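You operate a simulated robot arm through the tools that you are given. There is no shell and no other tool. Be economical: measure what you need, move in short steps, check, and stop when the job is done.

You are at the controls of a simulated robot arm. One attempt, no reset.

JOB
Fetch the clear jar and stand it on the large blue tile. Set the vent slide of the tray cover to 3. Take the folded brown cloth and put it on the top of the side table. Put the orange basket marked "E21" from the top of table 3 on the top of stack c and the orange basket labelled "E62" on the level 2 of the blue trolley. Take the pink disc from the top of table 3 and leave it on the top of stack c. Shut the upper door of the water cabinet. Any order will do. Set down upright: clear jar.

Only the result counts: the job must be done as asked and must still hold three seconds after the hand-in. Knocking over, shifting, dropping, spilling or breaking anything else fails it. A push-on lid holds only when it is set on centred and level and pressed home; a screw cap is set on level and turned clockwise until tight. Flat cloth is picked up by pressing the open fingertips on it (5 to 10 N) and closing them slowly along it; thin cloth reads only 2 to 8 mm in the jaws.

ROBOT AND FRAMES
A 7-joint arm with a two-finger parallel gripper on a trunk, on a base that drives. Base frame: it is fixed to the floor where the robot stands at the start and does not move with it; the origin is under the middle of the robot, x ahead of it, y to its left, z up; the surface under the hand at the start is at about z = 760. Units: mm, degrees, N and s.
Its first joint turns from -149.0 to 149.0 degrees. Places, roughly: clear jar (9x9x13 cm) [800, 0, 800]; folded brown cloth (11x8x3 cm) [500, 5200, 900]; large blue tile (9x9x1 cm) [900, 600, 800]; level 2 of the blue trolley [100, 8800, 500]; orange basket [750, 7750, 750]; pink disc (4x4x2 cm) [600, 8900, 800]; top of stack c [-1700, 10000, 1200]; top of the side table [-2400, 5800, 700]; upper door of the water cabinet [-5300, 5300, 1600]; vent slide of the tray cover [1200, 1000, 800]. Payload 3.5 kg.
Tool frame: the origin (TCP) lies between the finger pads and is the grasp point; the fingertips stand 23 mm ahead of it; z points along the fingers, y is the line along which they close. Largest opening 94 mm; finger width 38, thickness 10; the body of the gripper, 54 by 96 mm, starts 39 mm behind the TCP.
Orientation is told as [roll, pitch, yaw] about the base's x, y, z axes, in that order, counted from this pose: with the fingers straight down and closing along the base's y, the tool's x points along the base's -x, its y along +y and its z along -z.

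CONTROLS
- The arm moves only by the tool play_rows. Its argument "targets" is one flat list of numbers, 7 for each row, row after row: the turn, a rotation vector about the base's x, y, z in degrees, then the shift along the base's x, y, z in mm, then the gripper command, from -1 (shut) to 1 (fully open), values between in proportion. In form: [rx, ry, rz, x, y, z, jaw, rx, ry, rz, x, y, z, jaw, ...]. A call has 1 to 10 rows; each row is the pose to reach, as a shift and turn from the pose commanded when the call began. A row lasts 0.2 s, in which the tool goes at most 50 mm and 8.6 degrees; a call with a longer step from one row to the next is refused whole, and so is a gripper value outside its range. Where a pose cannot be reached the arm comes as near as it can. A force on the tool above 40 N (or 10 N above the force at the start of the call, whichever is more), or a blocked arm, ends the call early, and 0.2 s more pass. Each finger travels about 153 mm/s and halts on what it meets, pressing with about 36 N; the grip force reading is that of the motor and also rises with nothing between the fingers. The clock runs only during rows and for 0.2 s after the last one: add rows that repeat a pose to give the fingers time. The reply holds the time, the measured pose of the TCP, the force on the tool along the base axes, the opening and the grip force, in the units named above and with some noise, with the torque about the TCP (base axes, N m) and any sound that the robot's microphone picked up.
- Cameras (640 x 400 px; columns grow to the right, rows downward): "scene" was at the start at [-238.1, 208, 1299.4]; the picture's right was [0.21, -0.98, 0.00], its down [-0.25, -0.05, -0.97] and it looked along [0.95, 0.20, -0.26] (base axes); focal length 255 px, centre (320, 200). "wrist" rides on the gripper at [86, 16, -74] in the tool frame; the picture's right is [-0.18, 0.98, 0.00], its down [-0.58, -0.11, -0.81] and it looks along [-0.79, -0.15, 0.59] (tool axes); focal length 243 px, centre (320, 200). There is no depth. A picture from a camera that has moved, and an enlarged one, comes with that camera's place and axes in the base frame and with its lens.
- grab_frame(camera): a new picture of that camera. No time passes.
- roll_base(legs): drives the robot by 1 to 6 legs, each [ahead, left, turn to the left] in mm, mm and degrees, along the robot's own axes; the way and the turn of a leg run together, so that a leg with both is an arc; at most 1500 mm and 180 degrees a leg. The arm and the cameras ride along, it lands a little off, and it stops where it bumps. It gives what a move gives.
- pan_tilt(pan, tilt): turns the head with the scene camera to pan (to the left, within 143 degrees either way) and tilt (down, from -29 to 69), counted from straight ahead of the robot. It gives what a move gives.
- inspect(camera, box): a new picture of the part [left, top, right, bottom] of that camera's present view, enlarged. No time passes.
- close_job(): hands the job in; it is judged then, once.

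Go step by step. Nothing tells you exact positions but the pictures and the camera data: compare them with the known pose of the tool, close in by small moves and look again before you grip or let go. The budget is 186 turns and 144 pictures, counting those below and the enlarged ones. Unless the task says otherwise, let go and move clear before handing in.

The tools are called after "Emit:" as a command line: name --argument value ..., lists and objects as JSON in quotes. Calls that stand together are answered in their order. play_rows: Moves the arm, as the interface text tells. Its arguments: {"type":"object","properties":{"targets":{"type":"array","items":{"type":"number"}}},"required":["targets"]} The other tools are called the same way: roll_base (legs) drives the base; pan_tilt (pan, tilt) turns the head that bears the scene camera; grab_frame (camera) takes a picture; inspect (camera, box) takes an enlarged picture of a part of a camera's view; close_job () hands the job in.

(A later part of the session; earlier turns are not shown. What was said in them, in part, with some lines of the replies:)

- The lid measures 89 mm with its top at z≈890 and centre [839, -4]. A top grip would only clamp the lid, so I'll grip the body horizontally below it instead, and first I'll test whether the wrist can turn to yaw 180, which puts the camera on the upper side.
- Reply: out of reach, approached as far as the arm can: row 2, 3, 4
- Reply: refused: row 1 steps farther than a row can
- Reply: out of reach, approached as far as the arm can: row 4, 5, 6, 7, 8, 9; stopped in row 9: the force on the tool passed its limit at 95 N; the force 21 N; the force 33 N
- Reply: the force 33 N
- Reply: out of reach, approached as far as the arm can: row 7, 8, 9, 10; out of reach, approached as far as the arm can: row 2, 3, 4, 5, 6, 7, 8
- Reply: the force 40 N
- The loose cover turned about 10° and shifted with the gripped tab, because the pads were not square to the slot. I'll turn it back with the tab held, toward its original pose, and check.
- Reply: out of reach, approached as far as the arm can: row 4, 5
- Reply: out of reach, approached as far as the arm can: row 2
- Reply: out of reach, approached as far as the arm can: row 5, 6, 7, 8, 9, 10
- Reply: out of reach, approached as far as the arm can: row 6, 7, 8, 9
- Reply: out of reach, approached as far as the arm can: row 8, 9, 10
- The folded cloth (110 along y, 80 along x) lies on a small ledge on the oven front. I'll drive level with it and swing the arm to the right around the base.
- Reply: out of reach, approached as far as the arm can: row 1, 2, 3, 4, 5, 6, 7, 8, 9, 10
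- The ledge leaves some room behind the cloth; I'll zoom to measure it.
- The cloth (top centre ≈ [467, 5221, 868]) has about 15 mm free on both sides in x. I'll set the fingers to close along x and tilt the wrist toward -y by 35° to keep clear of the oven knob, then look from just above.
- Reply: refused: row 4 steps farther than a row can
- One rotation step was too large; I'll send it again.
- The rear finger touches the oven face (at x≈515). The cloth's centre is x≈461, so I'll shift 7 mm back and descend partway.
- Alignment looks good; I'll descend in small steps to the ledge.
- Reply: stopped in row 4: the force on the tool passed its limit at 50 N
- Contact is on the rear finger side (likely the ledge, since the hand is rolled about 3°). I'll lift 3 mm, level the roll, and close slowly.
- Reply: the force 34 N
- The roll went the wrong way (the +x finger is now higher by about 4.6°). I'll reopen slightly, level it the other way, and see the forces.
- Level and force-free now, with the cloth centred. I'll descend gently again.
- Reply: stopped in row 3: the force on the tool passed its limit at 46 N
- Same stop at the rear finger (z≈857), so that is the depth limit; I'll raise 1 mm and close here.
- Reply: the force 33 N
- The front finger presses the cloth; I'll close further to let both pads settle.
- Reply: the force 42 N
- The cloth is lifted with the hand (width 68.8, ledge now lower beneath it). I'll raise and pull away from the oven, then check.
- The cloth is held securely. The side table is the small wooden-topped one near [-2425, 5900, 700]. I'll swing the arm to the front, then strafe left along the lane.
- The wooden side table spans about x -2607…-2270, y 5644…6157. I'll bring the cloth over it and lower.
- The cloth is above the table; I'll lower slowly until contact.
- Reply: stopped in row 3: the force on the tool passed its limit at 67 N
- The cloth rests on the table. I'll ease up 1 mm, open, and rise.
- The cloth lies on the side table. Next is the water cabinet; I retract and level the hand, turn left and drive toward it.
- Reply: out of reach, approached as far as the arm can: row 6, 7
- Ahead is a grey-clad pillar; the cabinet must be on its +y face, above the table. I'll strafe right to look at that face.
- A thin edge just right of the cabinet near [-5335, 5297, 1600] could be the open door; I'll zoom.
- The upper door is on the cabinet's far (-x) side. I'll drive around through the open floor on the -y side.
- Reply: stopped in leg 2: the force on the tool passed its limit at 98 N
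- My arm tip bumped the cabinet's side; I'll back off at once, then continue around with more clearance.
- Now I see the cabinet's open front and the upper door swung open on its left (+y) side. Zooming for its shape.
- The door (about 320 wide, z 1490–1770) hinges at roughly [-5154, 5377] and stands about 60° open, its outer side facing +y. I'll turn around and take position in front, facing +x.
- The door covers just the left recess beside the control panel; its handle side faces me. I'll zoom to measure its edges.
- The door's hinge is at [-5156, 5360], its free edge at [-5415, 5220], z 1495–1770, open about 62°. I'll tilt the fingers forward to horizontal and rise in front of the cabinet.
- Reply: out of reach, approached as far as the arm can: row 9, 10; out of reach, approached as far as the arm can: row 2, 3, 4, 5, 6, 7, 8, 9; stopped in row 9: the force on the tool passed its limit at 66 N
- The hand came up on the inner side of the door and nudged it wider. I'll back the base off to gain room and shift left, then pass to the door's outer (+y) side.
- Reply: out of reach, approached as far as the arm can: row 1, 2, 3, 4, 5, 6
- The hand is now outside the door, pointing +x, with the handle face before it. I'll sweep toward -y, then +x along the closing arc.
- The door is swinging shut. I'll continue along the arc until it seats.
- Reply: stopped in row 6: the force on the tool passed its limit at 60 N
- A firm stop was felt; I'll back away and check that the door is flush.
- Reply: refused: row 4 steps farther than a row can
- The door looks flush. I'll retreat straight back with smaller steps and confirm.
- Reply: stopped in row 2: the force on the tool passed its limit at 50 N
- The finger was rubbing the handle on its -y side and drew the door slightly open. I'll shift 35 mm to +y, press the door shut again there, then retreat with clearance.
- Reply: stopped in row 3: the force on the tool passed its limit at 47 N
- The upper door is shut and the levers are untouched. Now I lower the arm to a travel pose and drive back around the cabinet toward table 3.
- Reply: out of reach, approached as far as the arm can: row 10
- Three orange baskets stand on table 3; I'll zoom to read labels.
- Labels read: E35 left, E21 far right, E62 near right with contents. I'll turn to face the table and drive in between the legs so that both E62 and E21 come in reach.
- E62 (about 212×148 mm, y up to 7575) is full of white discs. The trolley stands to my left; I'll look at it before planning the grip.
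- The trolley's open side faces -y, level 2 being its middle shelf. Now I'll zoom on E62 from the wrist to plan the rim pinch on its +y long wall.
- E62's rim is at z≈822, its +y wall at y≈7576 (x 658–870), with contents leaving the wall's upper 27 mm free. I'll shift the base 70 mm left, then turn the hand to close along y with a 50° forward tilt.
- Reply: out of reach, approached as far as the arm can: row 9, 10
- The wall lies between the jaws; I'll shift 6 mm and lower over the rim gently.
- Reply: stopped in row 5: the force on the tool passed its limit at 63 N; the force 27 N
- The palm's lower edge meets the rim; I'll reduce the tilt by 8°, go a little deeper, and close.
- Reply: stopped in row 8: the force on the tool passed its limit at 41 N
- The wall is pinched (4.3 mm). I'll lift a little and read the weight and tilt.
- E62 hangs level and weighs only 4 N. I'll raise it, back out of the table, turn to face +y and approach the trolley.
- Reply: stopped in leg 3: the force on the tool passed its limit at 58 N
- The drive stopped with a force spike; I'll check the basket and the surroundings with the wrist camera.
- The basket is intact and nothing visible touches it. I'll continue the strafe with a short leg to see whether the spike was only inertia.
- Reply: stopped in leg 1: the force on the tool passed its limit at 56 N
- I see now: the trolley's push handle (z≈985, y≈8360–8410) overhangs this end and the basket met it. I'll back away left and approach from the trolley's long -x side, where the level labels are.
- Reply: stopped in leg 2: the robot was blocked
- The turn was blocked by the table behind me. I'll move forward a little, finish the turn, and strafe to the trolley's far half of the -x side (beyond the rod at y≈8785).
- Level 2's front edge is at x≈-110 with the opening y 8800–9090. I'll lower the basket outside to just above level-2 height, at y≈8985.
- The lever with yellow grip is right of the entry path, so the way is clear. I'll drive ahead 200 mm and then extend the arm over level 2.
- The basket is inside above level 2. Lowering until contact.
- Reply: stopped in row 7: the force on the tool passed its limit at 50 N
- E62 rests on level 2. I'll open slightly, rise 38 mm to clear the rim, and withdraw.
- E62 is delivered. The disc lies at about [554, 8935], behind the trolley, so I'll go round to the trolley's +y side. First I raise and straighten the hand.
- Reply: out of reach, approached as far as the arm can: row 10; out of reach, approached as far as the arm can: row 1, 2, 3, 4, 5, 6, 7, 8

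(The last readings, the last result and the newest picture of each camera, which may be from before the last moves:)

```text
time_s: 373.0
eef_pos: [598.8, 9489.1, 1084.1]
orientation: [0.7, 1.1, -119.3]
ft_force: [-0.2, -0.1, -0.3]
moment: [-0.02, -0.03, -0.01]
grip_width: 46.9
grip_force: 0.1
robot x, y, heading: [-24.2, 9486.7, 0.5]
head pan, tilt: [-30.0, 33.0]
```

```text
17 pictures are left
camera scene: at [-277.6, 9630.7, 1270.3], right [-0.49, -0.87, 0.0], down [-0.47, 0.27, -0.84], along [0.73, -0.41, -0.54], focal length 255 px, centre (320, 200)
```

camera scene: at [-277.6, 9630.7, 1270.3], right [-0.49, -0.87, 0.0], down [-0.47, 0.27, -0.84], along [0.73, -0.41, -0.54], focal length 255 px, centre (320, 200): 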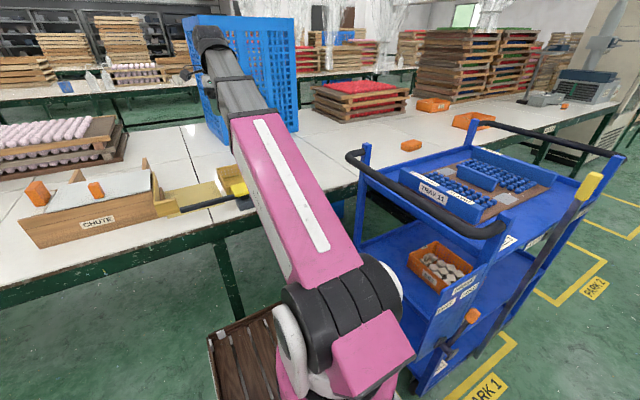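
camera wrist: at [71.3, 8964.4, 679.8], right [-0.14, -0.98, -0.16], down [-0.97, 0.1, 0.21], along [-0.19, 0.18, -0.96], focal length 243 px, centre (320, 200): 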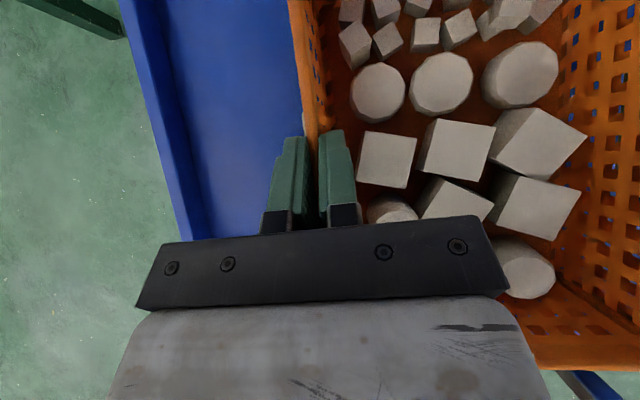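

Emit:
inspect --camera "scene" --box '[310, 110, 430, 200]'

```text
4.44 times, centred on (370, 155) of scene
camera zoom: at [-277.6, 9630.7, 1270.3], right [-0.49, -0.87, 0.0], down [-0.47, 0.27, -0.84], along [0.73, -0.41, -0.54], focal length 1134 px, centre (98, 400)
```

zoom: 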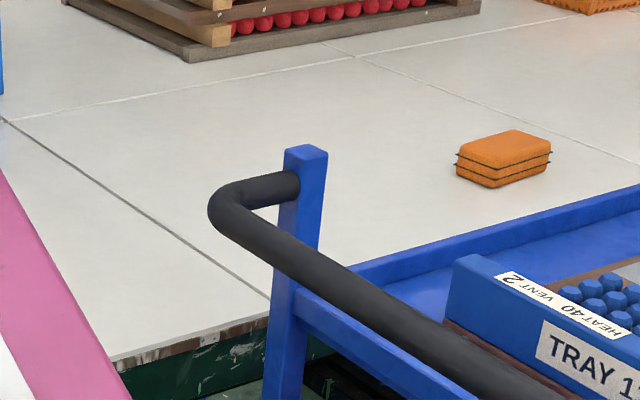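

The disc is hidden by the trolley's post here; the wrist camera faces that way, so I'll use it.

Emit:
play_rows --targets '[0, 0, 4, 5, -45, 0, 0, 0, 0, 8, 10, -90, 0, 0, 0, 0, 12, 15, -135, 0, 0, 0, 0, 16, 15, -180, 0, 0, 0, 0, 20, 15, -225, 0, 0, 0, 0, 20, 10, -270, 0, 0, 0, 0, 20, 0, -310, 0, 0, 0, 0, 20, 0, -310, 0, 0]'

Emit:
grab_frame --camera "wrist"

```text
time_s: 374.8
eef_pos: [599.1, 9178.0, 1085.9]
orientation: [0.7, 1.1, -99.3]
ft_force: [0.3, -0.3, -0.5]
moment: [-0.01, 0.03, -0.03]
grip_width: 47.0
grip_force: 0.1
robot x, y, heading: [-29.3, 9485.0, 0.6]
head pan, tilt: [-30.0, 33.0]
```

```text
15 pictures are left
camera wrist: at [629.3, 9259.4, 1160.9], right [0.94, -0.34, 0.01], down [-0.21, -0.57, 0.79], along [-0.27, -0.75, -0.61], focal length 243 px, centre (320, 200)
```

wrist: 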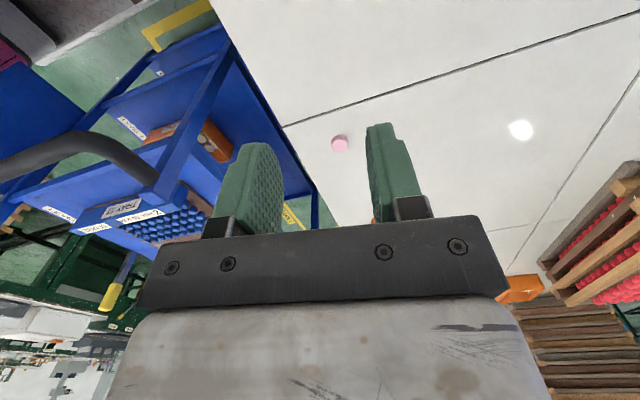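

The pink disc is at [560, 8946]. I'll move above it at z≈900 and check that the forearm clears the trolley's post.

Emit:
play_rows --targets '[0, 0, 0, -8, -45, -5, 0, 0, 0, 0, -16, -90, -10, 0, 0, 0, 0, -24, -135, -15, 0, 0, 0, 0, -32, -180, -30, 0, 0, 0, 0, -39, -220, -55, 0, 0, 0, 0, -39, -232, -95, 0, 0, 0, 0, -39, -232, -135, 0, 0, 0, 0, -39, -232, -175, 0, 0, 0, 0, -39, -232, -190, 0, 0, 0, 0, -39, -232, -190, 0]'

Emit:
grab_frame --camera "scene"

Emit:
grab_frame --camera "wrist"

```text
time_s: 377.2
eef_pos: [570.6, 8913.5, 926.3]
orientation: [2.9, 0.4, -99.4]
ft_force: [-0.6, -0.2, -0.7]
moment: [0.02, -0.01, 0.02]
grip_width: 46.9
grip_force: 0.0
robot x, y, heading: [-7.2, 9462.7, 0.5]
head pan, tilt: [-30.0, 33.0]
stopped in row 10: the arm was blocked; the commanded pose is now the measured one
```

```text
14 pictures are left
camera scene: at [-267.1, 9656.9, 1270.2], right [-0.49, -0.87, 0.03], down [-0.47, 0.24, -0.85], along [0.73, -0.43, -0.52], focal length 255 px, centre (320, 200)
```

scene: 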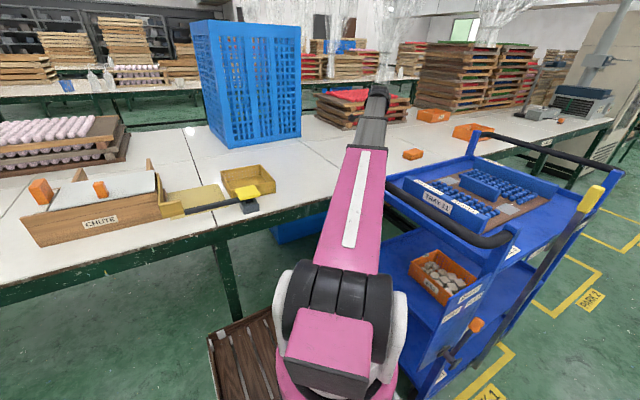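

```text
13 pictures are left
camera wrist: at [598.0, 8996.4, 1002.1], right [0.94, -0.34, 0.05], down [-0.24, -0.55, 0.8], along [-0.24, -0.76, -0.6], focal length 243 px, centre (320, 200)
```

wrist: 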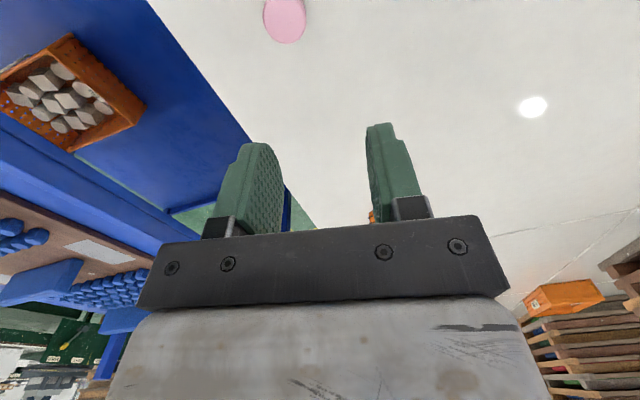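

The upper arm leaned on the trolley handle; I must rise at once and take another approach.

Emit:
play_rows --targets '[0, 0, 0, 0, 10, 40, 0, 0, 0, 0, 0, 25, 80, 0, 0, 0, 0, 0, 60, 110, 0, 0, 0, 0, 5, 100, 130, 0, 0, 0, 0, 5, 145, 140, 0, 0, 0, 0, 10, 190, 150, 0, 0, 0, 0, 15, 235, 155, 0, 0, 0, 0, 15, 280, 155, 0, 0, 0, 0, 15, 325, 155, 0, 0, 0, 0, 15, 370, 155, 0]'

Emit:
grab_frame --camera "scene"

```text
time_s: 379.4
eef_pos: [579.6, 9273.4, 1051.9]
orientation: [1.6, 1.4, -99.7]
ft_force: [-0.2, 0.4, -0.2]
moment: [0.03, 0.02, 0.0]
grip_width: 47.1
grip_force: 0.1
robot x, y, heading: [-19.1, 9464.9, -0.1]
head pan, tilt: [-30.0, 33.0]
```

```text
12 pictures are left
camera scene: at [-267.6, 9610.8, 1270.3], right [-0.5, -0.87, 0.0], down [-0.47, 0.27, -0.84], along [0.73, -0.42, -0.54], focal length 255 px, centre (320, 200)
```

scene: 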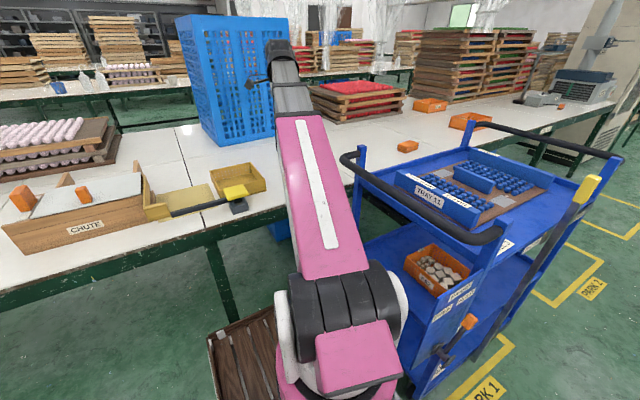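

All is back upright. The trolley spans only to x≈300, so from the -y side with my base at about [290, 8040] the arm line clears its handle; that spot also reaches E21. I'll drive there.

Emit:
roll_base --legs '[[-870, 0, 0], [0, -1425, 0], [1170, 0, 0]]'

```text
time_s: 396.0
eef_pos: [858.2, 7864.0, 1052.0]
orientation: [1.6, 1.5, -99.4]
ft_force: [-0.5, 0.6, -0.1]
moment: [0.01, 0.02, -0.01]
grip_width: 46.8
grip_force: 0.1
robot x, y, heading: [264.5, 8051.0, 0.1]
head pan, tilt: [-30.0, 33.0]
```

I'm in place. I'll swing the arm left around the base to the disc's direction, keeping it high.

Emit:
play_rows --targets '[0, 0, 4, 11.6, 41.9, 0, 0, 0, 0, 8, 20.3, 84.5, 0, 0, 0, 0, 12, 25.9, 127.6, 0, 0, 0, 0, 16, 28.6, 170.9, 0, 0, 0, 0, 20, 28.2, 214.3, 0, 0, 0, 0, 24, 24.8, 257.7, 0, 0, 0, 0, 28, 18.4, 300.6, 0, 0, 0, 0, 32, 8.9, 343.1, 0, 0, 0, 0, 36, -3.4, 384.7, 0, 0, 0, 0, 40, -18.6, 425.4, 0, 0]'

Emit:
play_rows --targets '[0, 0, 4, -18, 39.5, 0, 0, 0, 0, 8, -38.8, 77.7, 0, 0, 0, 0, 12, -62.1, 114.4, 0, 0, 0, 0, 16, -87.9, 149.3, 0, 0, 0, 0, 20, -116.1, 182.4, 0, 0, 0, 0, 24, -146.6, 213.4, 0, 0, 0, 0, 28, -179.1, 242.1, 0, 0, 0, 0, 32, -213.6, 268.6, 0, 0, 0, 0, 36, -249.8, 292.5, 0, 0, 0, 0, 40, -287.7, 314, 0, 0]'

Emit:
play_rows --targets '[0, 0, 3, -39.2, 18.7, 0, 0, 0, 0, 5, -50, 45, 0, 0, 0, 0, 5, -42, 90, 0, 0, 0, 0, 5, -34, 135, 0, 0, 0, 0, 5, -25, 180, 0, 0, 0, 0, 5, -16, 225, 0, 0, 0, 0, 5, -8, 270, -5, 0, 0, 0, 5, 0, 310, -20, 0, 0, 0, 5, 8, 343, -50, 0, 0, 0, 5, 8, 343, -70, 0]'

Emit:
grab_frame --camera "wrist"

```text
time_s: 398.2
eef_pos: [839.3, 8287.6, 1054.0]
orientation: [1.5, 1.5, -59.4]
ft_force: [-0.1, 1.1, -1.0]
moment: [0.03, 0.01, 0.04]
grip_width: 47.0
grip_force: 0.0
robot x, y, heading: [266.3, 8052.5, 0.1]
head pan, tilt: [-30.0, 33.0]
```

```text
time_s: 400.4
eef_pos: [552.2, 8605.2, 1049.8]
orientation: [1.6, 1.6, -19.3]
ft_force: [-0.5, -0.7, -0.1]
moment: [0.01, -0.04, 0.01]
grip_width: 46.9
grip_force: 0.1
robot x, y, heading: [260.9, 8054.2, 0.3]
head pan, tilt: [-30.0, 33.0]
```

```text
time_s: 402.6
eef_pos: [558.8, 8947.2, 981.6]
orientation: [1.6, 1.6, -14.4]
ft_force: [0.4, 0.2, 0.5]
moment: [-0.03, 0.03, -0.04]
grip_width: 47.0
grip_force: 0.2
robot x, y, heading: [260.6, 8053.8, 0.4]
head pan, tilt: [-30.0, 33.0]
```

```text
11 pictures are left
camera wrist: at [480.6, 8981.7, 1057.4], right [0.42, 0.91, 0.02], down [0.55, -0.28, 0.79], along [0.72, -0.32, -0.62], focal length 243 px, centre (320, 200)
```

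wrist: 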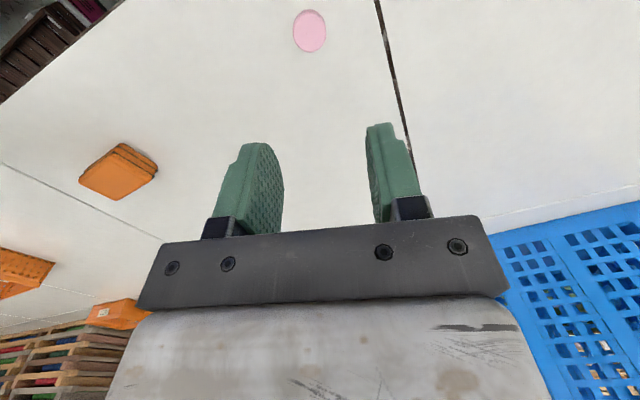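

The disc is right below at [557, 8942]. I'll open a bit more and descend.

Emit:
play_rows --targets '[0, 0, 0, -1, -2, -45, 0.3, 0, 0, 0, -2, -4, -90, 0.3, 0, 0, 0, -2, -4, -130, 0.3, 0, 0, 0, -2, -4, -160, 0.3, 0, 0, 0, -2, -4, -178, 0.3, 0, 0, 0, -2, -4, -188, 0.3, 0, 0, 0, -2, -4, -193, 0.3, 0, 0, 0, -2, -4, -193, 0.3]'

Emit:
grab_frame --camera "wrist"

```text
time_s: 404.6
eef_pos: [600.6, 9030.2, 957.5]
orientation: [11.5, -0.5, -16.4]
ft_force: [-0.6, 1.5, 1.8]
moment: [-0.02, 0.04, 0.01]
grip_width: 61.1
grip_force: 0.1
robot x, y, heading: [264.2, 8104.4, -2.0]
head pan, tilt: [-30.0, 33.0]
stopped in row 8: the arm was blocked; the commanded pose is now the measured one
```

```text
10 pictures are left
camera wrist: at [517.2, 9057.2, 1032.5], right [0.45, 0.87, 0.2], down [0.48, -0.42, 0.77], along [0.76, -0.25, -0.6], focal length 243 px, centre (320, 200)
```

wrist: 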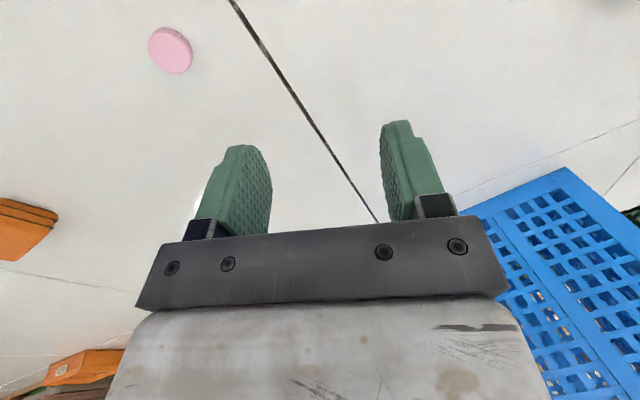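

The arm leaned on something again and tilted the base; I'll raise at once and look.

Emit:
play_rows --targets '[0, 0, 0, 0, -5, 40, 0.3, 0, 0, 0, 0, -15, 80, 0.3, 0, 0, 0, 0, -40, 115, 0.3, 0, 0, 0, 0, -80, 130, 0.3, 0, 0, 0, 0, -125, 140, 0.3, 0, 0, 0, 0, -170, 145, 0.3, 0, 0, 0, 0, -215, 145, 0.3, 0, 0, 0, 0, -215, 145, 0.3]'

Emit:
pan_tilt --pan 55 --tilt 25

Emit:
grab_frame --camera "scene"

```text
time_s: 406.4
eef_pos: [573.0, 8821.3, 1028.2]
orientation: [7.6, -0.4, -14.7]
ft_force: [0.0, 0.1, 0.2]
moment: [-0.02, -0.03, 0.02]
grip_width: 61.4
grip_force: 0.1
robot x, y, heading: [268.5, 8092.0, 0.1]
head pan, tilt: [-30.0, 33.0]
```

```text
time_s: 408.0
eef_pos: [573.1, 8820.5, 1026.7]
orientation: [7.6, -0.4, -14.6]
ft_force: [0.4, 0.3, -0.1]
moment: [-0.02, 0.05, 0.02]
grip_width: 60.8
grip_force: 0.0
robot x, y, heading: [267.6, 8092.8, -0.2]
head pan, tilt: [55.0, 25.0]
```

```text
9 pictures are left
camera scene: at [-8.2, 8355.8, 1283.0], right [0.82, -0.57, 0.0], down [-0.24, -0.35, -0.91], along [0.52, 0.74, -0.42], focal length 255 px, centre (320, 200)
```

scene: 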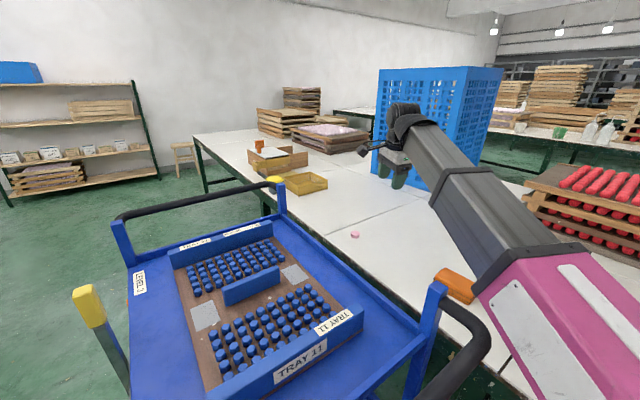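

The disc at [557, 8942] is untouched. With the arm stretched flat it grazes the trolley end, so I'll reach with the tool tilted forward instead, which keeps the elbow high: first turn the wrist to the camera-up side.

Emit:
play_rows --targets '[0, 0, -8.5, -2, -5, 5, 0.3, 0, 0, -17, -4, -10, 10, 0.3, 0, 0, -25.5, -6, -15, 15, 0.3, 0, 0, -34, -8, -20, 20, 0.3, 0, 0, -42.5, -10, -25, 25, 0.3, 0, 0, -51, -12, -30, 30, 0.3, 0, 0, -59.5, -14, -35, 30, 0.3, 0, 0, -68, -16, -40, 30, 0.3, 0, 0, -76.5, -18, -45, 30, 0.3, 0, 0, -85, -20, -50, 30, 0.3]'

```text
time_s: 410.2
eef_pos: [552.0, 8770.6, 1057.9]
orientation: [7.5, -0.5, -99.7]
ft_force: [-0.8, 0.9, -1.3]
moment: [0.0, 0.0, 0.01]
grip_width: 60.9
grip_force: 0.1
robot x, y, heading: [268.2, 8094.0, 0.0]
head pan, tilt: [55.0, 25.0]
```

Emit:
play_rows --targets '[1.3, 7.4, 0, 0, 0, 0, 0.3, 8.4, 6.2, 0, 0, 13, -5, 0.3, 15.3, 5, 0, 0, 26, -10, 0.3, 22.2, 3.8, 0, 0, 40, -20, 0.3, 29.1, 2.6, 0, 0, 53, -30, 0.3, 36, 1.4, 0, 0, 66, -45, 0.3, 42.7, 0.3, 0, 0, 80, -60, 0.3, 42.7, 0.3, 0, 0, 80, -60, 0.3]'

Emit:
grab_frame --camera "wrist"

```text
time_s: 412.0
eef_pos: [553.9, 8852.3, 999.2]
orientation: [-1.5, 41.7, -103.0]
ft_force: [-0.1, -0.2, -1.1]
moment: [-0.02, -0.03, 0.0]
grip_width: 61.0
grip_force: 0.2
robot x, y, heading: [269.0, 8090.6, 0.1]
head pan, tilt: [55.0, 25.0]
```

```text
8 pictures are left
camera wrist: at [575.5, 8862.7, 1111.2], right [0.93, -0.34, -0.14], down [-0.3, -0.93, 0.22], along [-0.21, -0.16, -0.97], focal length 243 px, centre (320, 200)
```

wrist: 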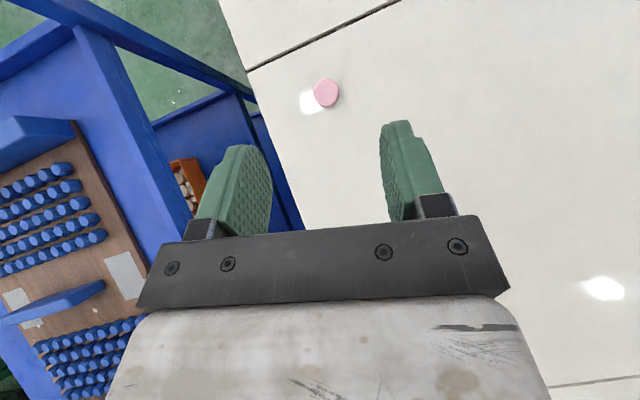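

The disc is at [559, 8939]; the view is good. I'll descend along a diagonal with the tilted tool.

Emit:
play_rows --targets '[0, 0, 0, 1, 20, -40, 0.3, 0, 0, 0, 2, 40, -80, 0.3, 0, 0, 0, 3, 60, -120, 0.3, 0, 0, 0, 4, 75, -155, 0.3, 0, 0, 0, 4, 83, -180, 0.3, 0, 0, 0, 4, 83, -195, 0.3, 0, 0, 0, 4, 83, -204, 0.3, 0, 0, 0, 4, 83, -204, 0.3]'

```text
time_s: 414.0
eef_pos: [726.7, 8984.0, 1008.5]
orientation: [3.9, 54.6, -110.5]
ft_force: [0.5, 0.8, -0.6]
moment: [-0.06, 0.05, 0.03]
grip_width: 61.1
grip_force: 0.0
robot x, y, heading: [239.0, 8138.6, -11.6]
head pan, tilt: [55.0, 25.0]
stopped in row 8: the arm was blocked; the commanded pose is now the measured one
```

Blocked again: the upper arm's width meets the handle end. I'll lift off immediately and retract.

Emit:
play_rows --targets '[0, 0, 0, 0, 0, 40, 0.3, 0, 0, 0, 0, -10, 80, 0.3, 0, 0, 0, -5, -45, 100, 0.3, 0, 0, 0, -10, -90, 110, 0.3, 0, 0, 0, -15, -135, 110, 0.3, 0, 0, 0, -20, -180, 110, 0.3, 0, 0, 0, -20, -225, 110, 0.3, 0, 0, 0, -20, -225, 110, 0.3]'

Emit:
grab_frame --camera "scene"

```text
time_s: 416.0
eef_pos: [648.9, 8773.1, 1005.5]
orientation: [2.9, 48.2, -109.3]
ft_force: [0.2, 0.7, -0.1]
moment: [0.05, -0.04, 0.0]
grip_width: 61.2
grip_force: 0.0
robot x, y, heading: [205.3, 8127.2, -9.4]
head pan, tilt: [55.0, 25.0]
stopped in row 8: the arm was blocked; the commanded pose is now the measured one
```

```text
7 pictures are left
camera scene: at [-20.1, 8432.3, 1283.8], right [0.71, -0.7, 0.0], down [-0.3, -0.3, -0.91], along [0.64, 0.65, -0.42], focal length 255 px, centre (320, 200)
```

scene: 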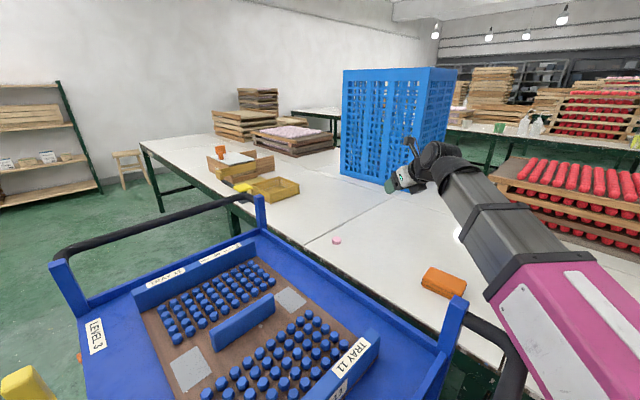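

The scene is intact: tray, trolley and disc stand as before. I'll swing the arm away from the handle, then move the base back toward -y.

Emit:
play_rows --targets '[0, 0, 0, 20, -35, 10, 0.3, 0, 0, 0, 40, -75, 20, 0.3, 0, 0, 0, 60, -118, 30, 0.3, 0, 0, 0, 80, -162, 40, 0.3, 0, 0, 0, 98, -206, 45, 0.3, 0, 0, 0, 115, -250, 50, 0.3, 0, 0, 0, 130, -295, 55, 0.3, 0, 0, 0, 145, -340, 60, 0.3, 0, 0, 0, 157, -385, 60, 0.3, 0, 0, 0, 167, -424, 60, 0.3]'

Emit:
roll_base --legs '[[0, -200, 9.4]]'

```text
time_s: 418.2
eef_pos: [814.8, 8349.0, 1059.3]
orientation: [2.7, 48.1, -109.6]
ft_force: [0.3, 0.1, 0.3]
moment: [-0.01, 0.02, -0.02]
grip_width: 61.0
grip_force: 0.1
robot x, y, heading: [211.5, 8129.4, -9.8]
head pan, tilt: [55.0, 25.0]
```

```text
time_s: 419.8
eef_pos: [754.4, 8249.9, 1059.4]
orientation: [2.7, 48.0, -100.1]
ft_force: [0.1, 0.5, 0.2]
moment: [-0.01, 0.02, 0.03]
grip_width: 61.2
grip_force: 0.0
robot x, y, heading: [192.4, 7935.4, -0.2]
head pan, tilt: [55.0, 25.0]
```

Now I go ahead to x≈300 at y≈7940: from here the arm line passes the handle end with about 130 mm to spare. I swing over again, high.

Emit:
roll_base --legs '[[108, 0, 0]]'

Emit:
play_rows --targets '[0, 0, 0, -8, 48, 0, 0.3, 0, 0, 0, -20, 95, 5, 0.3, 0, 0, 0, -38, 140, 10, 0.3, 0, 0, 0, -60, 184, 10, 0.3, 0, 0, 0, -88, 224, 10, 0.3, 0, 0, 0, -120, 262, 10, 0.3, 0, 0, 0, -155, 297, 10, 0.3, 0, 0, 0, -192, 330, 10, 0.3, 0, 0, 0, -230, 362, 10, 0.3, 0, 0, 0, -268, 393, 10, 0.3]'

```text
time_s: 421.0
eef_pos: [861.2, 8249.4, 1058.7]
orientation: [2.7, 48.0, -100.2]
ft_force: [-0.1, 0.0, -0.7]
moment: [0.01, 0.02, 0.0]
grip_width: 61.0
grip_force: 0.1
robot x, y, heading: [297.0, 7935.5, -0.3]
head pan, tilt: [55.0, 25.0]
```

```text
time_s: 423.2
eef_pos: [592.7, 8640.7, 1071.2]
orientation: [2.5, 48.0, -100.2]
ft_force: [-1.0, 0.0, -0.8]
moment: [0.04, -0.04, -0.02]
grip_width: 61.1
grip_force: 0.1
robot x, y, heading: [299.9, 7929.7, -0.4]
head pan, tilt: [55.0, 25.0]
```

Emit:
play_rows --targets '[1.6, -0.3, 0.6, -8, 35, -10, 0.3, 3.2, -0.6, 1.2, -16, 72, -20, 0.3, 4.8, -0.8, 1.8, -24, 110, -35, 0.3, 6.4, -1.1, 2.4, -32, 147, -55, 0.3, 7.9, -1.4, 3, -40, 180, -80, 0.3, 7.9, -1.4, 3, -46, 209, -110, 0.3, 7.9, -1.4, 3, -46, 209, -110, 0.3]'

Emit:
grab_frame --camera "wrist"

```text
time_s: 424.8
eef_pos: [547.9, 8852.7, 958.5]
orientation: [3.0, 56.0, -96.9]
ft_force: [-0.4, 0.2, -0.1]
moment: [0.0, -0.01, 0.0]
grip_width: 60.9
grip_force: 0.1
robot x, y, heading: [300.9, 7930.8, -0.2]
head pan, tilt: [55.0, 25.0]
```

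```text
6 pictures are left
camera wrist: at [559.0, 8835.1, 1072.4], right [0.96, -0.26, -0.12], down [-0.27, -0.96, -0.04], along [-0.11, 0.07, -0.99], focal length 243 px, centre (320, 200)
```

wrist: 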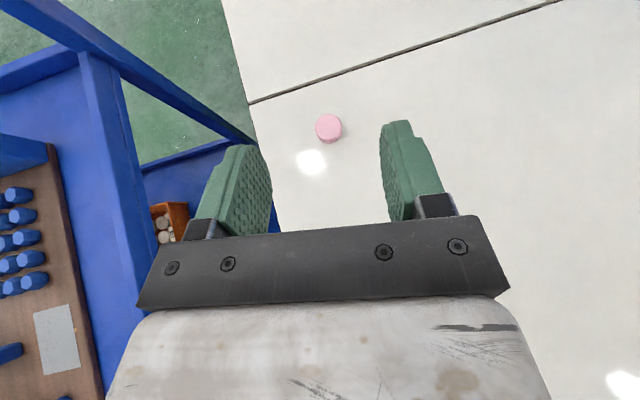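

The disc is dead ahead at [560, 8939]. I'll descend the last part.

Emit:
play_rows --targets '[0, 0, 0, 2, 16, -33, 0.3, 0, 0, 0, 4, 33, -66, 0.3, 0, 0, 0, 6, 50, -99, 0.3, 0, 0, 0, 8, 65, -128, 0.3, 0, 0, 0, 10, 76, -148, 0.3, 0, 0, 0, 11, 81, -160, 0.3, 0, 0, 0, 11, 81, -166, 0.3, 0, 0, 0, 11, 81, -166, 0.3]'

```text
time_s: 426.6
eef_pos: [560.6, 8931.3, 794.2]
orientation: [2.9, 55.9, -96.9]
ft_force: [0.1, -0.3, 0.3]
moment: [0.0, -0.01, -0.01]
grip_width: 61.3
grip_force: 0.1
robot x, y, heading: [300.4, 7931.7, -0.1]
head pan, tilt: [55.0, 25.0]
```

Reached without contact. I'll close on the disc.

Emit:
play_rows --targets '[0, 0, 0, -1, 2, -1, 0.1, 0, 0, 0, -1, 2, -1, -0.05, 0, 0, 0, -1, 2, -1, -0.2, 0, 0, 0, -1, 2, -1, -0.4, 0, 0, 0, -1, 2, -1, -0.4, 0, 0, 0, -1, 2, -1, -0.4]'

```text
time_s: 428.0
eef_pos: [558.1, 8932.8, 792.1]
orientation: [2.9, 56.1, -96.9]
ft_force: [0.4, -0.5, -0.6]
moment: [0.0, -0.03, 0.0]
grip_width: 31.9
grip_force: 35.7
robot x, y, heading: [296.4, 7932.1, -0.1]
head pan, tilt: [55.0, 25.0]
```

The disc is gripped (31.9 mm). I'll lift and return along the same path.

Emit:
play_rows --targets '[0, 0, 0, 0, 0, 20, -0.5, 0, 0, 0, -1, -5, 55, -0.5, 0, 0, 0, -3, -25, 95, -0.5, 0, 0, 0, -6, -50, 130, -0.5, 0, 0, 0, -10, -80, 160, -0.5, 0, 0, 0, 0, -115, 190, -0.5, 0, 0, 0, 5, -150, 215, -0.5, 0, 0, 0, 15, -190, 235, -0.5, 0, 0, 0, 25, -230, 250, -0.5, 0, 0, 0, 35, -275, 260, -0.5]'

Emit:
play_rows --targets '[0, 0, 0, 38, -31, 0, -0.5, 0, 0, 0, 76, -63, 0, -0.5, 0, 0, 0, 113, -96, 0, -0.5, 0, 0, 0, 148, -131, 0, -0.5, 0, 0, 0, 180, -169, 0, -0.5, 0, 0, 0, 208, -209, 0, -0.5, 0, 0, 0, 230, -253, 0, -0.5, 0, 0, 0, 248, -298, 0, -0.5, 0, 0, 0, 260, -345, 0, -0.5, 0, 0, 0, 265, -390, 0, -0.5]'

```text
time_s: 430.2
eef_pos: [590.9, 8657.4, 1052.9]
orientation: [2.9, 56.0, -96.9]
ft_force: [-0.5, 0.0, 0.9]
moment: [-0.02, 0.0, 0.0]
grip_width: 32.2
grip_force: 35.6
robot x, y, heading: [300.1, 7933.4, -0.2]
head pan, tilt: [55.0, 25.0]
```

```text
time_s: 432.4
eef_pos: [858.4, 8268.4, 1053.6]
orientation: [3.0, 56.0, -96.9]
ft_force: [-0.4, 0.6, 0.0]
moment: [0.03, 0.0, -0.03]
grip_width: 32.3
grip_force: 35.8
robot x, y, heading: [300.1, 7934.9, -0.1]
head pan, tilt: [55.0, 25.0]
```

The disc is secure. Now I drive out and around to stack c, turning to face it at the left table.

Emit:
roll_base --legs '[[-1160, 0, 0], [0, 1400, 0], [0, 365, 0], [150, 0, 0], [0, 0, 180], [0, -200, 0]]'

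Emit:
pan_tilt --pan -10 --tilt 15

Emit:
grab_frame --camera "scene"

```text
time_s: 456.4
eef_pos: [-1266.3, 9569.8, 1053.8]
orientation: [3.1, 56.0, 83.4]
ft_force: [0.2, 0.2, -0.6]
moment: [0.01, -0.01, -0.02]
grip_width: 32.1
grip_force: 36.0
robot x, y, heading: [-709.3, 9911.9, -180.0]
head pan, tilt: [55.0, 25.0]
```

```text
time_s: 457.7
eef_pos: [-1266.6, 9570.4, 1054.8]
orientation: [3.0, 56.0, 83.4]
ft_force: [-0.3, -0.4, 0.5]
moment: [-0.01, -0.01, -0.01]
grip_width: 32.0
grip_force: 35.6
robot x, y, heading: [-709.4, 9906.6, -180.1]
head pan, tilt: [-10.0, 15.0]
```

```text
5 pictures are left
camera scene: at [-469.5, 9734.6, 1299.2], right [0.17, 0.99, 0.0], down [0.26, -0.04, -0.97], along [-0.95, 0.17, -0.26], focal length 255 px, centre (320, 200)
```

scene: 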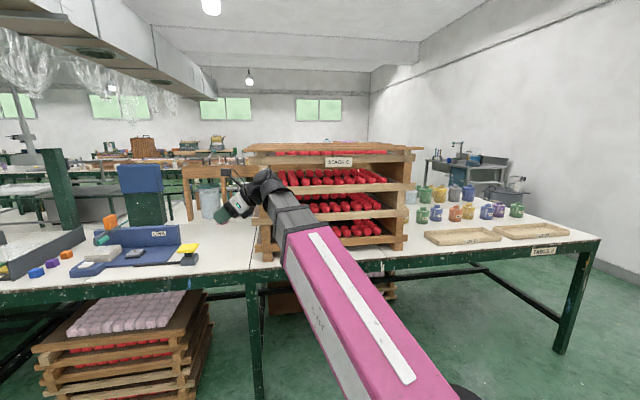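

Stack C is straight ahead, its front at x≈-1500, y 9690–10370, top around z 1235. I'll raise the disc to about 1340, drive closer and swing it over the stack.

Emit:
play_rows --targets '[0, 0, 0, 0, 0, 45, -0.5, 0, 0, 0, 0, 0, 90, -0.5, 0, 0, 0, 0, 0, 135, -0.5, 0, 0, 0, 0, 0, 180, -0.5, 0, 0, 0, 0, 0, 225, -0.5, 0, 0, 0, 0, 0, 270, -0.5, 0, 0, 0, 0, 0, 300, -0.5, 0, 0, 0, 0, 0, 300, -0.5]'

Emit:
roll_base --legs '[[190, 0, 0]]'

Emit:
play_rows --targets '[0, 0, -4, -8, 40, 0, -0.5, 0, 0, -8, -18, 80, 0, -0.5, 0, 0, -12, -30, 120, 0, -0.5, 0, 0, -16, -45, 160, 0, -0.5, 0, 0, -20, -60, 200, 0, -0.5, 0, 0, -24, -75, 240, 0, -0.5, 0, 0, -28, -95, 280, 0, -0.5, 0, 0, -32, -115, 320, 0, -0.5, 0, 0, -36, -135, 360, 0, -0.5, 0, 0, -36, -150, 400, 0, -0.5]'

Emit:
grab_frame --camera "wrist"

```text
time_s: 459.5
eef_pos: [-1267.7, 9572.2, 1353.6]
orientation: [3.1, 56.0, 83.4]
ft_force: [-0.5, -0.3, 0.1]
moment: [0.01, -0.01, 0.0]
grip_width: 31.9
grip_force: 36.2
robot x, y, heading: [-707.7, 9910.0, -179.5]
head pan, tilt: [-10.0, 15.0]
```

```text
time_s: 461.1
eef_pos: [-1460.7, 9571.4, 1354.1]
orientation: [3.0, 55.9, 83.4]
ft_force: [-0.4, 0.0, -0.2]
moment: [0.02, -0.04, 0.0]
grip_width: 31.8
grip_force: 36.2
robot x, y, heading: [-900.2, 9909.5, -179.9]
head pan, tilt: [-10.0, 15.0]
```

```text
time_s: 463.3
eef_pos: [-1612.5, 9972.3, 1354.6]
orientation: [3.1, 56.1, 47.4]
ft_force: [-0.8, 0.5, -0.6]
moment: [0.01, 0.02, -0.02]
grip_width: 32.1
grip_force: 36.0
robot x, y, heading: [-903.5, 9910.7, -180.0]
head pan, tilt: [-10.0, 15.0]
```

```text
4 pictures are left
camera wrist: at [-1613.1, 9990.5, 1468.6], right [-0.62, 0.77, -0.12], down [0.78, 0.62, -0.04], along [0.05, -0.12, -0.99], focal length 243 px, centre (320, 200)
```

wrist: 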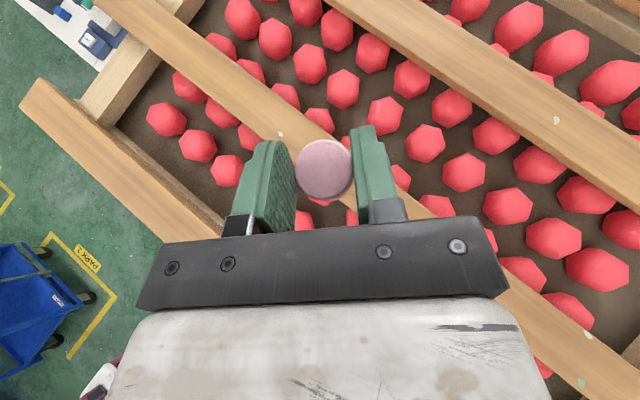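

Stack C's top is a tray of red balls crossed by flat slats running along y; the middle slat (x≈-1652) is about 45 mm wide. I'll shift the disc over it and lower to just above for a check.

Emit:
play_rows --targets '[0, 0, 0, -18, 0, 0, -0.5, 0, 0, 0, -36, 0, -10, -0.5, 0, 0, 0, -36, 0, -35, -0.5, 0, 0, 0, -36, 0, -55, -0.5, 0, 0, 0, -36, 0, -55, -0.5]'

Emit:
grab_frame --camera "wrist"

```text
time_s: 464.5
eef_pos: [-1647.0, 9970.7, 1298.5]
orientation: [3.0, 56.0, 47.3]
ft_force: [-0.8, 0.4, -0.2]
moment: [-0.03, -0.01, 0.0]
grip_width: 32.2
grip_force: 35.8
robot x, y, heading: [-902.8, 9906.6, -179.9]
head pan, tilt: [-10.0, 15.0]
```

```text
3 pictures are left
camera wrist: at [-1646.4, 9989.3, 1411.4], right [-0.62, 0.77, -0.12], down [0.78, 0.62, -0.04], along [0.05, -0.12, -0.99], focal length 243 px, centre (320, 200)
```

wrist: 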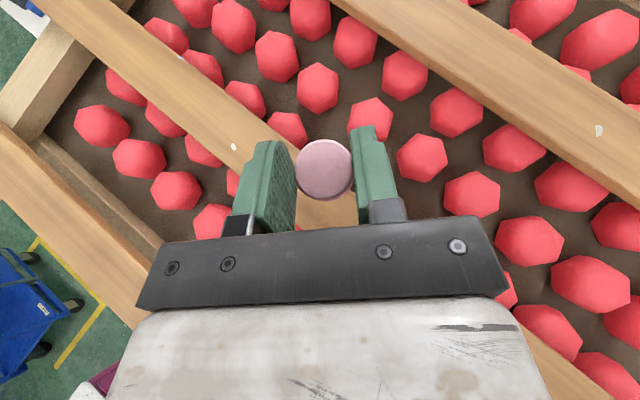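

Slat top is at z≈1233; the disc is within about 6 mm of its centre line. I'll shift 6 mm and lower until contact.

Emit:
play_rows --targets '[0, 0, 0, 6, 0, -10, -0.5, 0, 0, 0, 6, 0, -20, -0.5, 0, 0, 0, 6, 0, -26, -0.5, 0, 0, 0, 6, 0, -30, -0.5, 0, 0, 0, 6, 0, -33, -0.5, 0, 0, 0, 6, 0, -36, -0.5, 0, 0, 0, 6, 0, -38, -0.5]'

```text
time_s: 465.9
eef_pos: [-1643.4, 9971.1, 1267.6]
orientation: [3.2, 56.6, 47.4]
ft_force: [3.5, 0.9, 8.3]
moment: [-0.06, -0.12, 0.02]
grip_width: 32.2
grip_force: 36.0
robot x, y, heading: [-903.0, 9905.2, -179.6]
head pan, tilt: [-10.0, 15.0]
stopped in row 6: the force on the tool passed its limit at 45 N (the readings are from after the stop); the commanded pose is now the measured one
```

Contact felt. I'll ease up 1 mm, open gradually and rise.

Emit:
play_rows --targets '[0, 0, 0, 0, 0, 0.5, -0.3, 0, 0, 0, 0, 0, 0.5, -0.15, 0, 0, 0, 0, 0, 0.5, 0, 0, 0, 0, 0, 0, 0.5, 0.1, 0, 0, 0, 0, 0, 0.5, 0.1, 0, 0, 0, 0, 0, 12, 0.1, 0, 0, 0, 0, 0, 35, 0.1, 0, 0, 0, 0, 0, 70, 0.1, 0, 0, 0, 20, 5, 100, 0.1, 0, 0, 0, 40, 10, 120, 0.1]'

Emit:
grab_frame --camera "wrist"

```text
time_s: 468.1
eef_pos: [-1604.4, 9982.9, 1388.8]
orientation: [3.2, 56.4, 47.4]
ft_force: [-0.4, 0.2, 0.4]
moment: [-0.02, 0.02, 0.0]
grip_width: 51.9
grip_force: 0.2
robot x, y, heading: [-905.0, 9914.3, -179.9]
head pan, tilt: [-10.0, 15.0]
```

```text
2 pictures are left
camera wrist: at [-1602.6, 10001.1, 1501.2], right [-0.62, 0.77, -0.12], down [0.78, 0.62, -0.04], along [0.04, -0.12, -0.99], focal length 243 px, centre (320, 200)
```

wrist: 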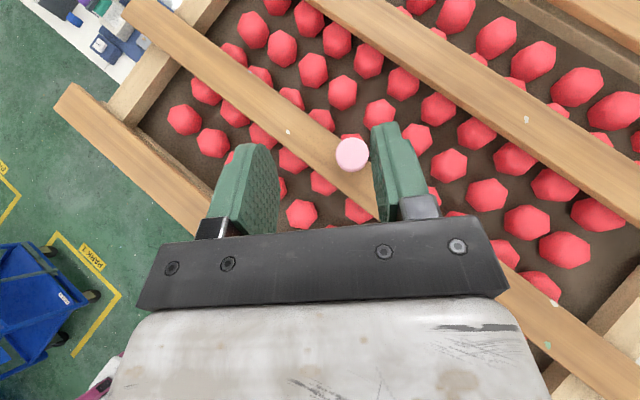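

The disc rests on the slat. Next: E21. Its long side faces -x (near wall x≈1056, y 7695–7907), so I'll pinch its +y end wall with the same forward-tilted grip as E62. Driving back to table 3.

Emit:
roll_base --legs '[[-200, 0, 0], [0, 0, 180], [-150, 0, 0], [0, -1400, 0], [0, -500, 0], [1150, 0, 0]]'

```text
time_s: 492.6
eef_pos: [1065.5, 8037.1, 1387.7]
orientation: [3.1, 56.5, -129.9]
ft_force: [0.3, -0.4, 0.6]
moment: [0.02, 0.03, 0.04]
grip_width: 51.7
grip_force: 0.0
robot x, y, heading: [358.7, 8072.6, 2.8]
head pan, tilt: [-10.0, 15.0]
stopped in leg 6: the robot was blocked; the commanded pose is now the measured one
```

The base touched the table edge; I'll back off 60 mm, shift right and straighten, then turn the hand to point along +x above E21.

Emit:
roll_base --legs '[[-65, -60, -2.8]]'

Emit:
play_rows --targets '[0, 0, -7, 5, -10, -40, 0, 0, 0, -14, 10, -20, -80, 0, 0, 0, -21, 15, -30, -120, 0, 0, 0, -28, 20, -40, -160, 0, 0, 0, -35, 25, -50, -200, 0, 0, 0, -42, 30, -60, -240, 0, 0, 0, -47, 35, -65, -280, 0, 0, 0, -47, 40, -68, -320, 0, 0, 0, -47, 45, -70, -360, 0, 0, 0, -47, 48, -70, -400, 0]'

Emit:
grab_frame --camera "wrist"

```text
time_s: 493.7
eef_pos: [1000.1, 7941.7, 1387.7]
orientation: [3.1, 56.5, -132.6]
ft_force: [0.6, -1.0, 0.1]
moment: [-0.01, -0.01, 0.0]
grip_width: 51.8
grip_force: 0.0
robot x, y, heading: [297.0, 8012.4, 0.0]
head pan, tilt: [-10.0, 15.0]
```

```text
time_s: 495.9
eef_pos: [1047.4, 7871.4, 988.8]
orientation: [3.3, 56.5, -179.6]
ft_force: [0.3, -1.0, 0.6]
moment: [0.01, 0.01, 0.01]
grip_width: 47.0
grip_force: 0.1
robot x, y, heading: [299.5, 8012.4, 0.3]
head pan, tilt: [-10.0, 15.0]
```

```text
1 pictures are left
camera wrist: at [1033.9, 7859.5, 1101.9], right [-0.14, -0.98, -0.12], down [-0.99, 0.15, -0.04], along [0.06, 0.12, -0.99], focal length 243 px, centre (320, 200)
```

wrist: 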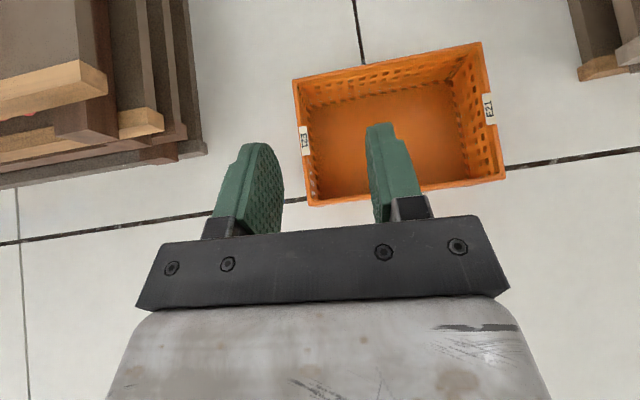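

E21's +y end wall is at y≈7904, x 1049–1199, rim z≈822. I'll set the tilt to 42°, come down over the wall at x≈1090, and close as before.

Emit:
play_rows --targets '[0, 7, 0, 12, 10, -20, 0, 0, 14.3, 0, 25, 20, -45, 0, 0, 14.3, 0, 38, 31, -75, 0, 0, 14.3, 0, 43, 32, -110, 0, 0, 14.3, 0, 43, 32, -135, 0, 0, 14.3, 0, 43, 32, -148, 0, 0, 14.3, 0, 43, 32, -155, 0, 0, 14.3, 0, 43, 32, -159, 0, 0, 14.3, 0, 43, 32, -159, 0]'

```text
time_s: 497.9
eef_pos: [1090.7, 7904.0, 828.3]
orientation: [3.0, 42.2, -179.7]
ft_force: [-0.3, -0.4, 0.8]
moment: [-0.02, 0.04, 0.02]
grip_width: 47.0
grip_force: 0.1
robot x, y, heading: [297.5, 8013.1, 0.2]
head pan, tilt: [-10.0, 15.0]
```

No contact, at the right depth. Closing on the wall, then a test lift.

Emit:
play_rows --targets '[0, 0, 0, 0, 0, 0, -0.3, 0, 0, 0, 0, 0, 0, -0.6, 0, 0, 0, 0, 0, 0, -0.8, 0, 0, 0, 0, 0, 0, -1, 0, 0, 0, 0, 0, 0, -1, 0, 0, 0, 0, 0, 6, -1, 0, 0, 0, 0, 0, 16, -1, 0, 0, 0, 0, 0, 30, -1, 0, 0, 0, 0, 0, 30, -1]'

```text
time_s: 499.9
eef_pos: [1091.2, 7903.8, 861.6]
orientation: [2.9, 42.3, -179.7]
ft_force: [-0.6, 0.3, -1.0]
moment: [0.14, 0.01, -0.01]
grip_width: 3.7
grip_force: 35.5
robot x, y, heading: [296.1, 8017.9, 0.1]
head pan, tilt: [-10.0, 15.0]
```

E21 is held (3.7 mm wall, light). I'll raise it high while drawing back.

Emit:
play_rows --targets '[0, 0, 0, -10, 0, 45, -1, 0, 0, 0, -20, 0, 90, -1, 0, 0, 0, -30, 0, 135, -1, 0, 0, 0, -40, 0, 180, -1, 0, 0, 0, -50, 0, 225, -1, 0, 0, 0, -60, 0, 270, -1, 0, 0, 0, -75, 0, 315, -1, 0, 0, 0, -90, 0, 360, -1, 0, 0, 0, -105, 0, 405, -1, 0, 0, 0, -120, 0, 450, -1]'

Emit:
roll_base --legs '[[-1160, 0, 0], [0, 1400, 0], [0, 500, 0], [150, 0, 0], [0, 0, 180], [0, -80, 0]]'

```text
time_s: 502.1
eef_pos: [972.0, 7902.6, 1310.8]
orientation: [3.2, 42.2, -179.5]
ft_force: [0.6, 0.6, -1.1]
moment: [0.12, 0.07, 0.02]
grip_width: 3.5
grip_force: 35.8
robot x, y, heading: [300.8, 8014.1, 0.3]
head pan, tilt: [-10.0, 15.0]
```

```text
time_s: 526.1
eef_pos: [-1372.9, 10097.8, 1309.2]
orientation: [3.2, 42.2, 0.9]
ft_force: [0.1, 0.0, -1.3]
moment: [-0.12, -0.04, 0.04]
grip_width: 3.6
grip_force: 35.7
robot x, y, heading: [-699.8, 9990.0, -179.3]
head pan, tilt: [-10.0, 15.0]
```

E21 is by stack C. I'll raise it a bit more and turn the hand 90° left so that its long side spans the slats.

Emit:
play_rows --targets '[0, 0, 0, 0, 0, 30, -1, 0, 0, 0, 10, 0, 60, -1, 0, 0, 8.4, 20, 5, 60, -1, 0, 0, 16.8, 30, 10, 60, -1, 0, 0, 25.2, 40, 15, 60, -1, 0, 0, 33.6, 40, 20, 60, -1, 0, 0, 42, 40, 25, 60, -1, 0, 0, 50.4, 40, 30, 60, -1, 0, 0, 58.8, 40, 35, 60, -1, 0, 0, 67.2, 40, 40, 60, -1]'

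Emit:
play_rows --targets '[0, 0, 8, 0, 8, 0, -1, 0, 0, 16, 0, 16, 0, -1, 0, 0, 22.4, 0, 25, 0, -1, 0, 0, 22.4, 0, 25, 0, -1]'

Emit:
roll_base --legs '[[140, 0, 0]]'

```text
time_s: 528.3
eef_pos: [-1333.9, 10138.0, 1367.6]
orientation: [3.2, 42.3, 68.3]
ft_force: [-1.0, 0.7, -1.0]
moment: [0.01, -0.11, -0.01]
grip_width: 3.5
grip_force: 36.1
robot x, y, heading: [-696.8, 9992.1, -179.5]
head pan, tilt: [-10.0, 15.0]
```

```text
time_s: 529.3
eef_pos: [-1378.9, 10110.9, 1334.4]
orientation: [9.0, 44.0, 85.6]
ft_force: [-0.1, -0.1, -1.7]
moment: [-0.01, -0.13, 0.01]
grip_width: 3.8
grip_force: 35.6
out of reach, approached as far as the arm can: row 1, 2, 3, 4
robot x, y, heading: [-698.1, 9990.9, -179.6]
head pan, tilt: [-10.0, 15.0]
```

```text
time_s: 530.6
eef_pos: [-1517.2, 10108.3, 1333.5]
orientation: [9.0, 44.0, 85.5]
ft_force: [0.3, 0.5, -1.7]
moment: [0.01, -0.1, -0.01]
grip_width: 3.7
grip_force: 36.3
robot x, y, heading: [-836.1, 9993.3, -179.2]
head pan, tilt: [-10.0, 15.0]
```

The wrist limit skewed the basket slightly; I'll turn back 16° and level it, placing it over the front and middle slats at y≈10140, clear of the disc.

Emit:
play_rows --targets '[0, -1.5, -5, 10, 5, 8, -1, -0.1, -3, -10, 20, 10, 15, -1, -0.2, -4.6, -15.6, 30, 15, 18, -1, -0.2, -4.6, -15.6, 37, 19, 18, -1, -0.2, -4.6, -15.6, 37, 19, 18, -1]'

Emit:
grab_frame --camera "wrist"

```text
time_s: 531.8
eef_pos: [-1480.1, 10126.5, 1352.0]
orientation: [2.8, 43.0, 65.6]
ft_force: [-0.3, 0.2, -1.4]
moment: [0.01, -0.09, 0.01]
grip_width: 3.7
grip_force: 36.3
robot x, y, heading: [-838.3, 9991.8, -179.4]
head pan, tilt: [-10.0, 15.0]
```

```text
0 pictures are left
camera wrist: at [-1496.5, 10121.8, 1465.2], right [-0.82, 0.56, -0.09], down [0.54, 0.82, 0.19], along [0.18, 0.11, -0.98], focal length 243 px, centre (320, 200)
```

wrist: 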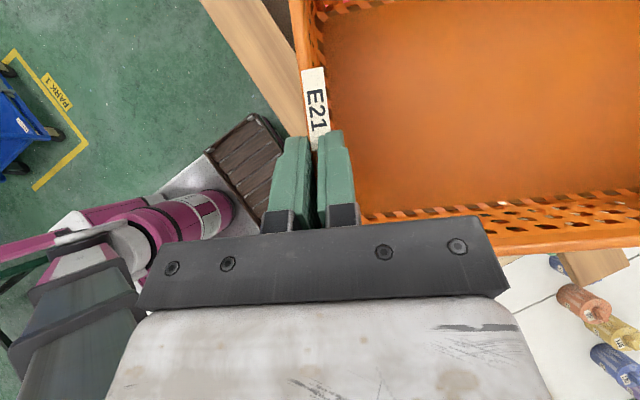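

The front slat lies under the basket's near end and the stack's side edge (y≈10328) is beyond it, so the placement is good. Lowering to contact.

Emit:
play_rows --targets '[0, 0, 0, 0, 0, -15, -1, 0, 0, 0, 0, 0, -28, -1, 0, 0, 0, 0, 0, -38, -1, 0, 0, 0, 0, 0, -44, -1, 0, 0, 0, 0, 0, -48, -1, 0, 0, 0, 0, 0, -52, -1, 0, 0, 0, 0, 0, -56, -1, 0, 0, 0, 0, 0, -60, -1]'

```text
time_s: 533.6
eef_pos: [-1480.3, 10127.2, 1295.4]
orientation: [3.1, 43.2, 65.9]
ft_force: [1.4, 0.7, 7.5]
moment: [0.29, -0.35, -0.02]
grip_width: 3.6
grip_force: 36.4
robot x, y, heading: [-838.3, 9992.3, -179.4]
head pan, tilt: [-10.0, 15.0]
stopped in row 8: the force on the tool passed its limit at 47 N (the readings are from after the stop); the commanded pose is now the measured one
```

It rests on the slats. I'll open, rise clear of the rim, and withdraw.

Emit:
play_rows --targets '[0, 0, 0, 0, 0, 0, -0.8, 0, 0, 0, 0, 0, 0, -0.6, 0, 0, 0, 0, 0, 0, -0.5, 0, 0, 0, 0, 0, 0, -0.5, 0, 0, 0, 0, 0, 12, -0.5, 0, 0, 0, 0, 0, 30, -0.5, 0, 0, 0, 0, 0, 55, -0.5, 0, 0, 0, 20, 10, 75, -0.5, 0, 0, 0, 60, 15, 80, -0.5, 0, 0, 0, 100, 15, 80, -0.5]'

Emit:
roll_base --legs '[[-200, 0, 0]]'

```text
time_s: 535.8
eef_pos: [-1396.3, 10130.1, 1364.7]
orientation: [4.7, 44.1, 66.0]
ft_force: [0.0, -0.1, -0.2]
moment: [-0.03, -0.01, 0.0]
grip_width: 23.6
grip_force: 0.1
out of reach, approached as far as the arm can: row 9, 10
robot x, y, heading: [-837.2, 9988.5, -179.2]
head pan, tilt: [-10.0, 15.0]
```

```text
time_s: 537.4
eef_pos: [-1194.5, 10135.1, 1365.9]
orientation: [4.5, 44.2, 65.6]
ft_force: [-0.3, -0.1, -0.7]
moment: [-0.02, 0.02, -0.02]
grip_width: 23.5
grip_force: 0.0
robot x, y, heading: [-637.8, 9993.5, -179.6]
head pan, tilt: [-10.0, 15.0]
```

All seven tasks have been carried out, and the hand is open and clear of everything. Handing in.

Emit:
close_job

```text
The job is handed in.
```

I carried out all seven tasks and handed the job in, but several things were bumped on the way and could still fail it.

**Results**
- **Clear jar:** it stands upright on the large blue tile.
- **Vent slide:** it is set to 3.
- **Folded brown cloth:** it lies on the side table.
- **Basket E62:** it is on level 2 of the blue trolley with its contents.
- **Upper door of the water cabinet:** it is shut, pressed until it stopped.
- **Pink disc:** it is on a slat at the top of stack c, roughly 10 mm off the slat's centre.
- **Basket E21:** it is on the top of stack c. I had no pictures left, so I judged this one by contact force only.

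**What could count against it**
- **Tray cover:** it turned about 8° and moved about 15 mm while I worked the slide. I put it back square, within a few mm by the camera readings.
- **Trolley:** I bumped its handle several times. Later pictures showed it in place within about 15 mm.
- **Water cabinet and table 3:** I bumped the side of the cabinet and the edge of table 3. I did not check either for movement afterwards.
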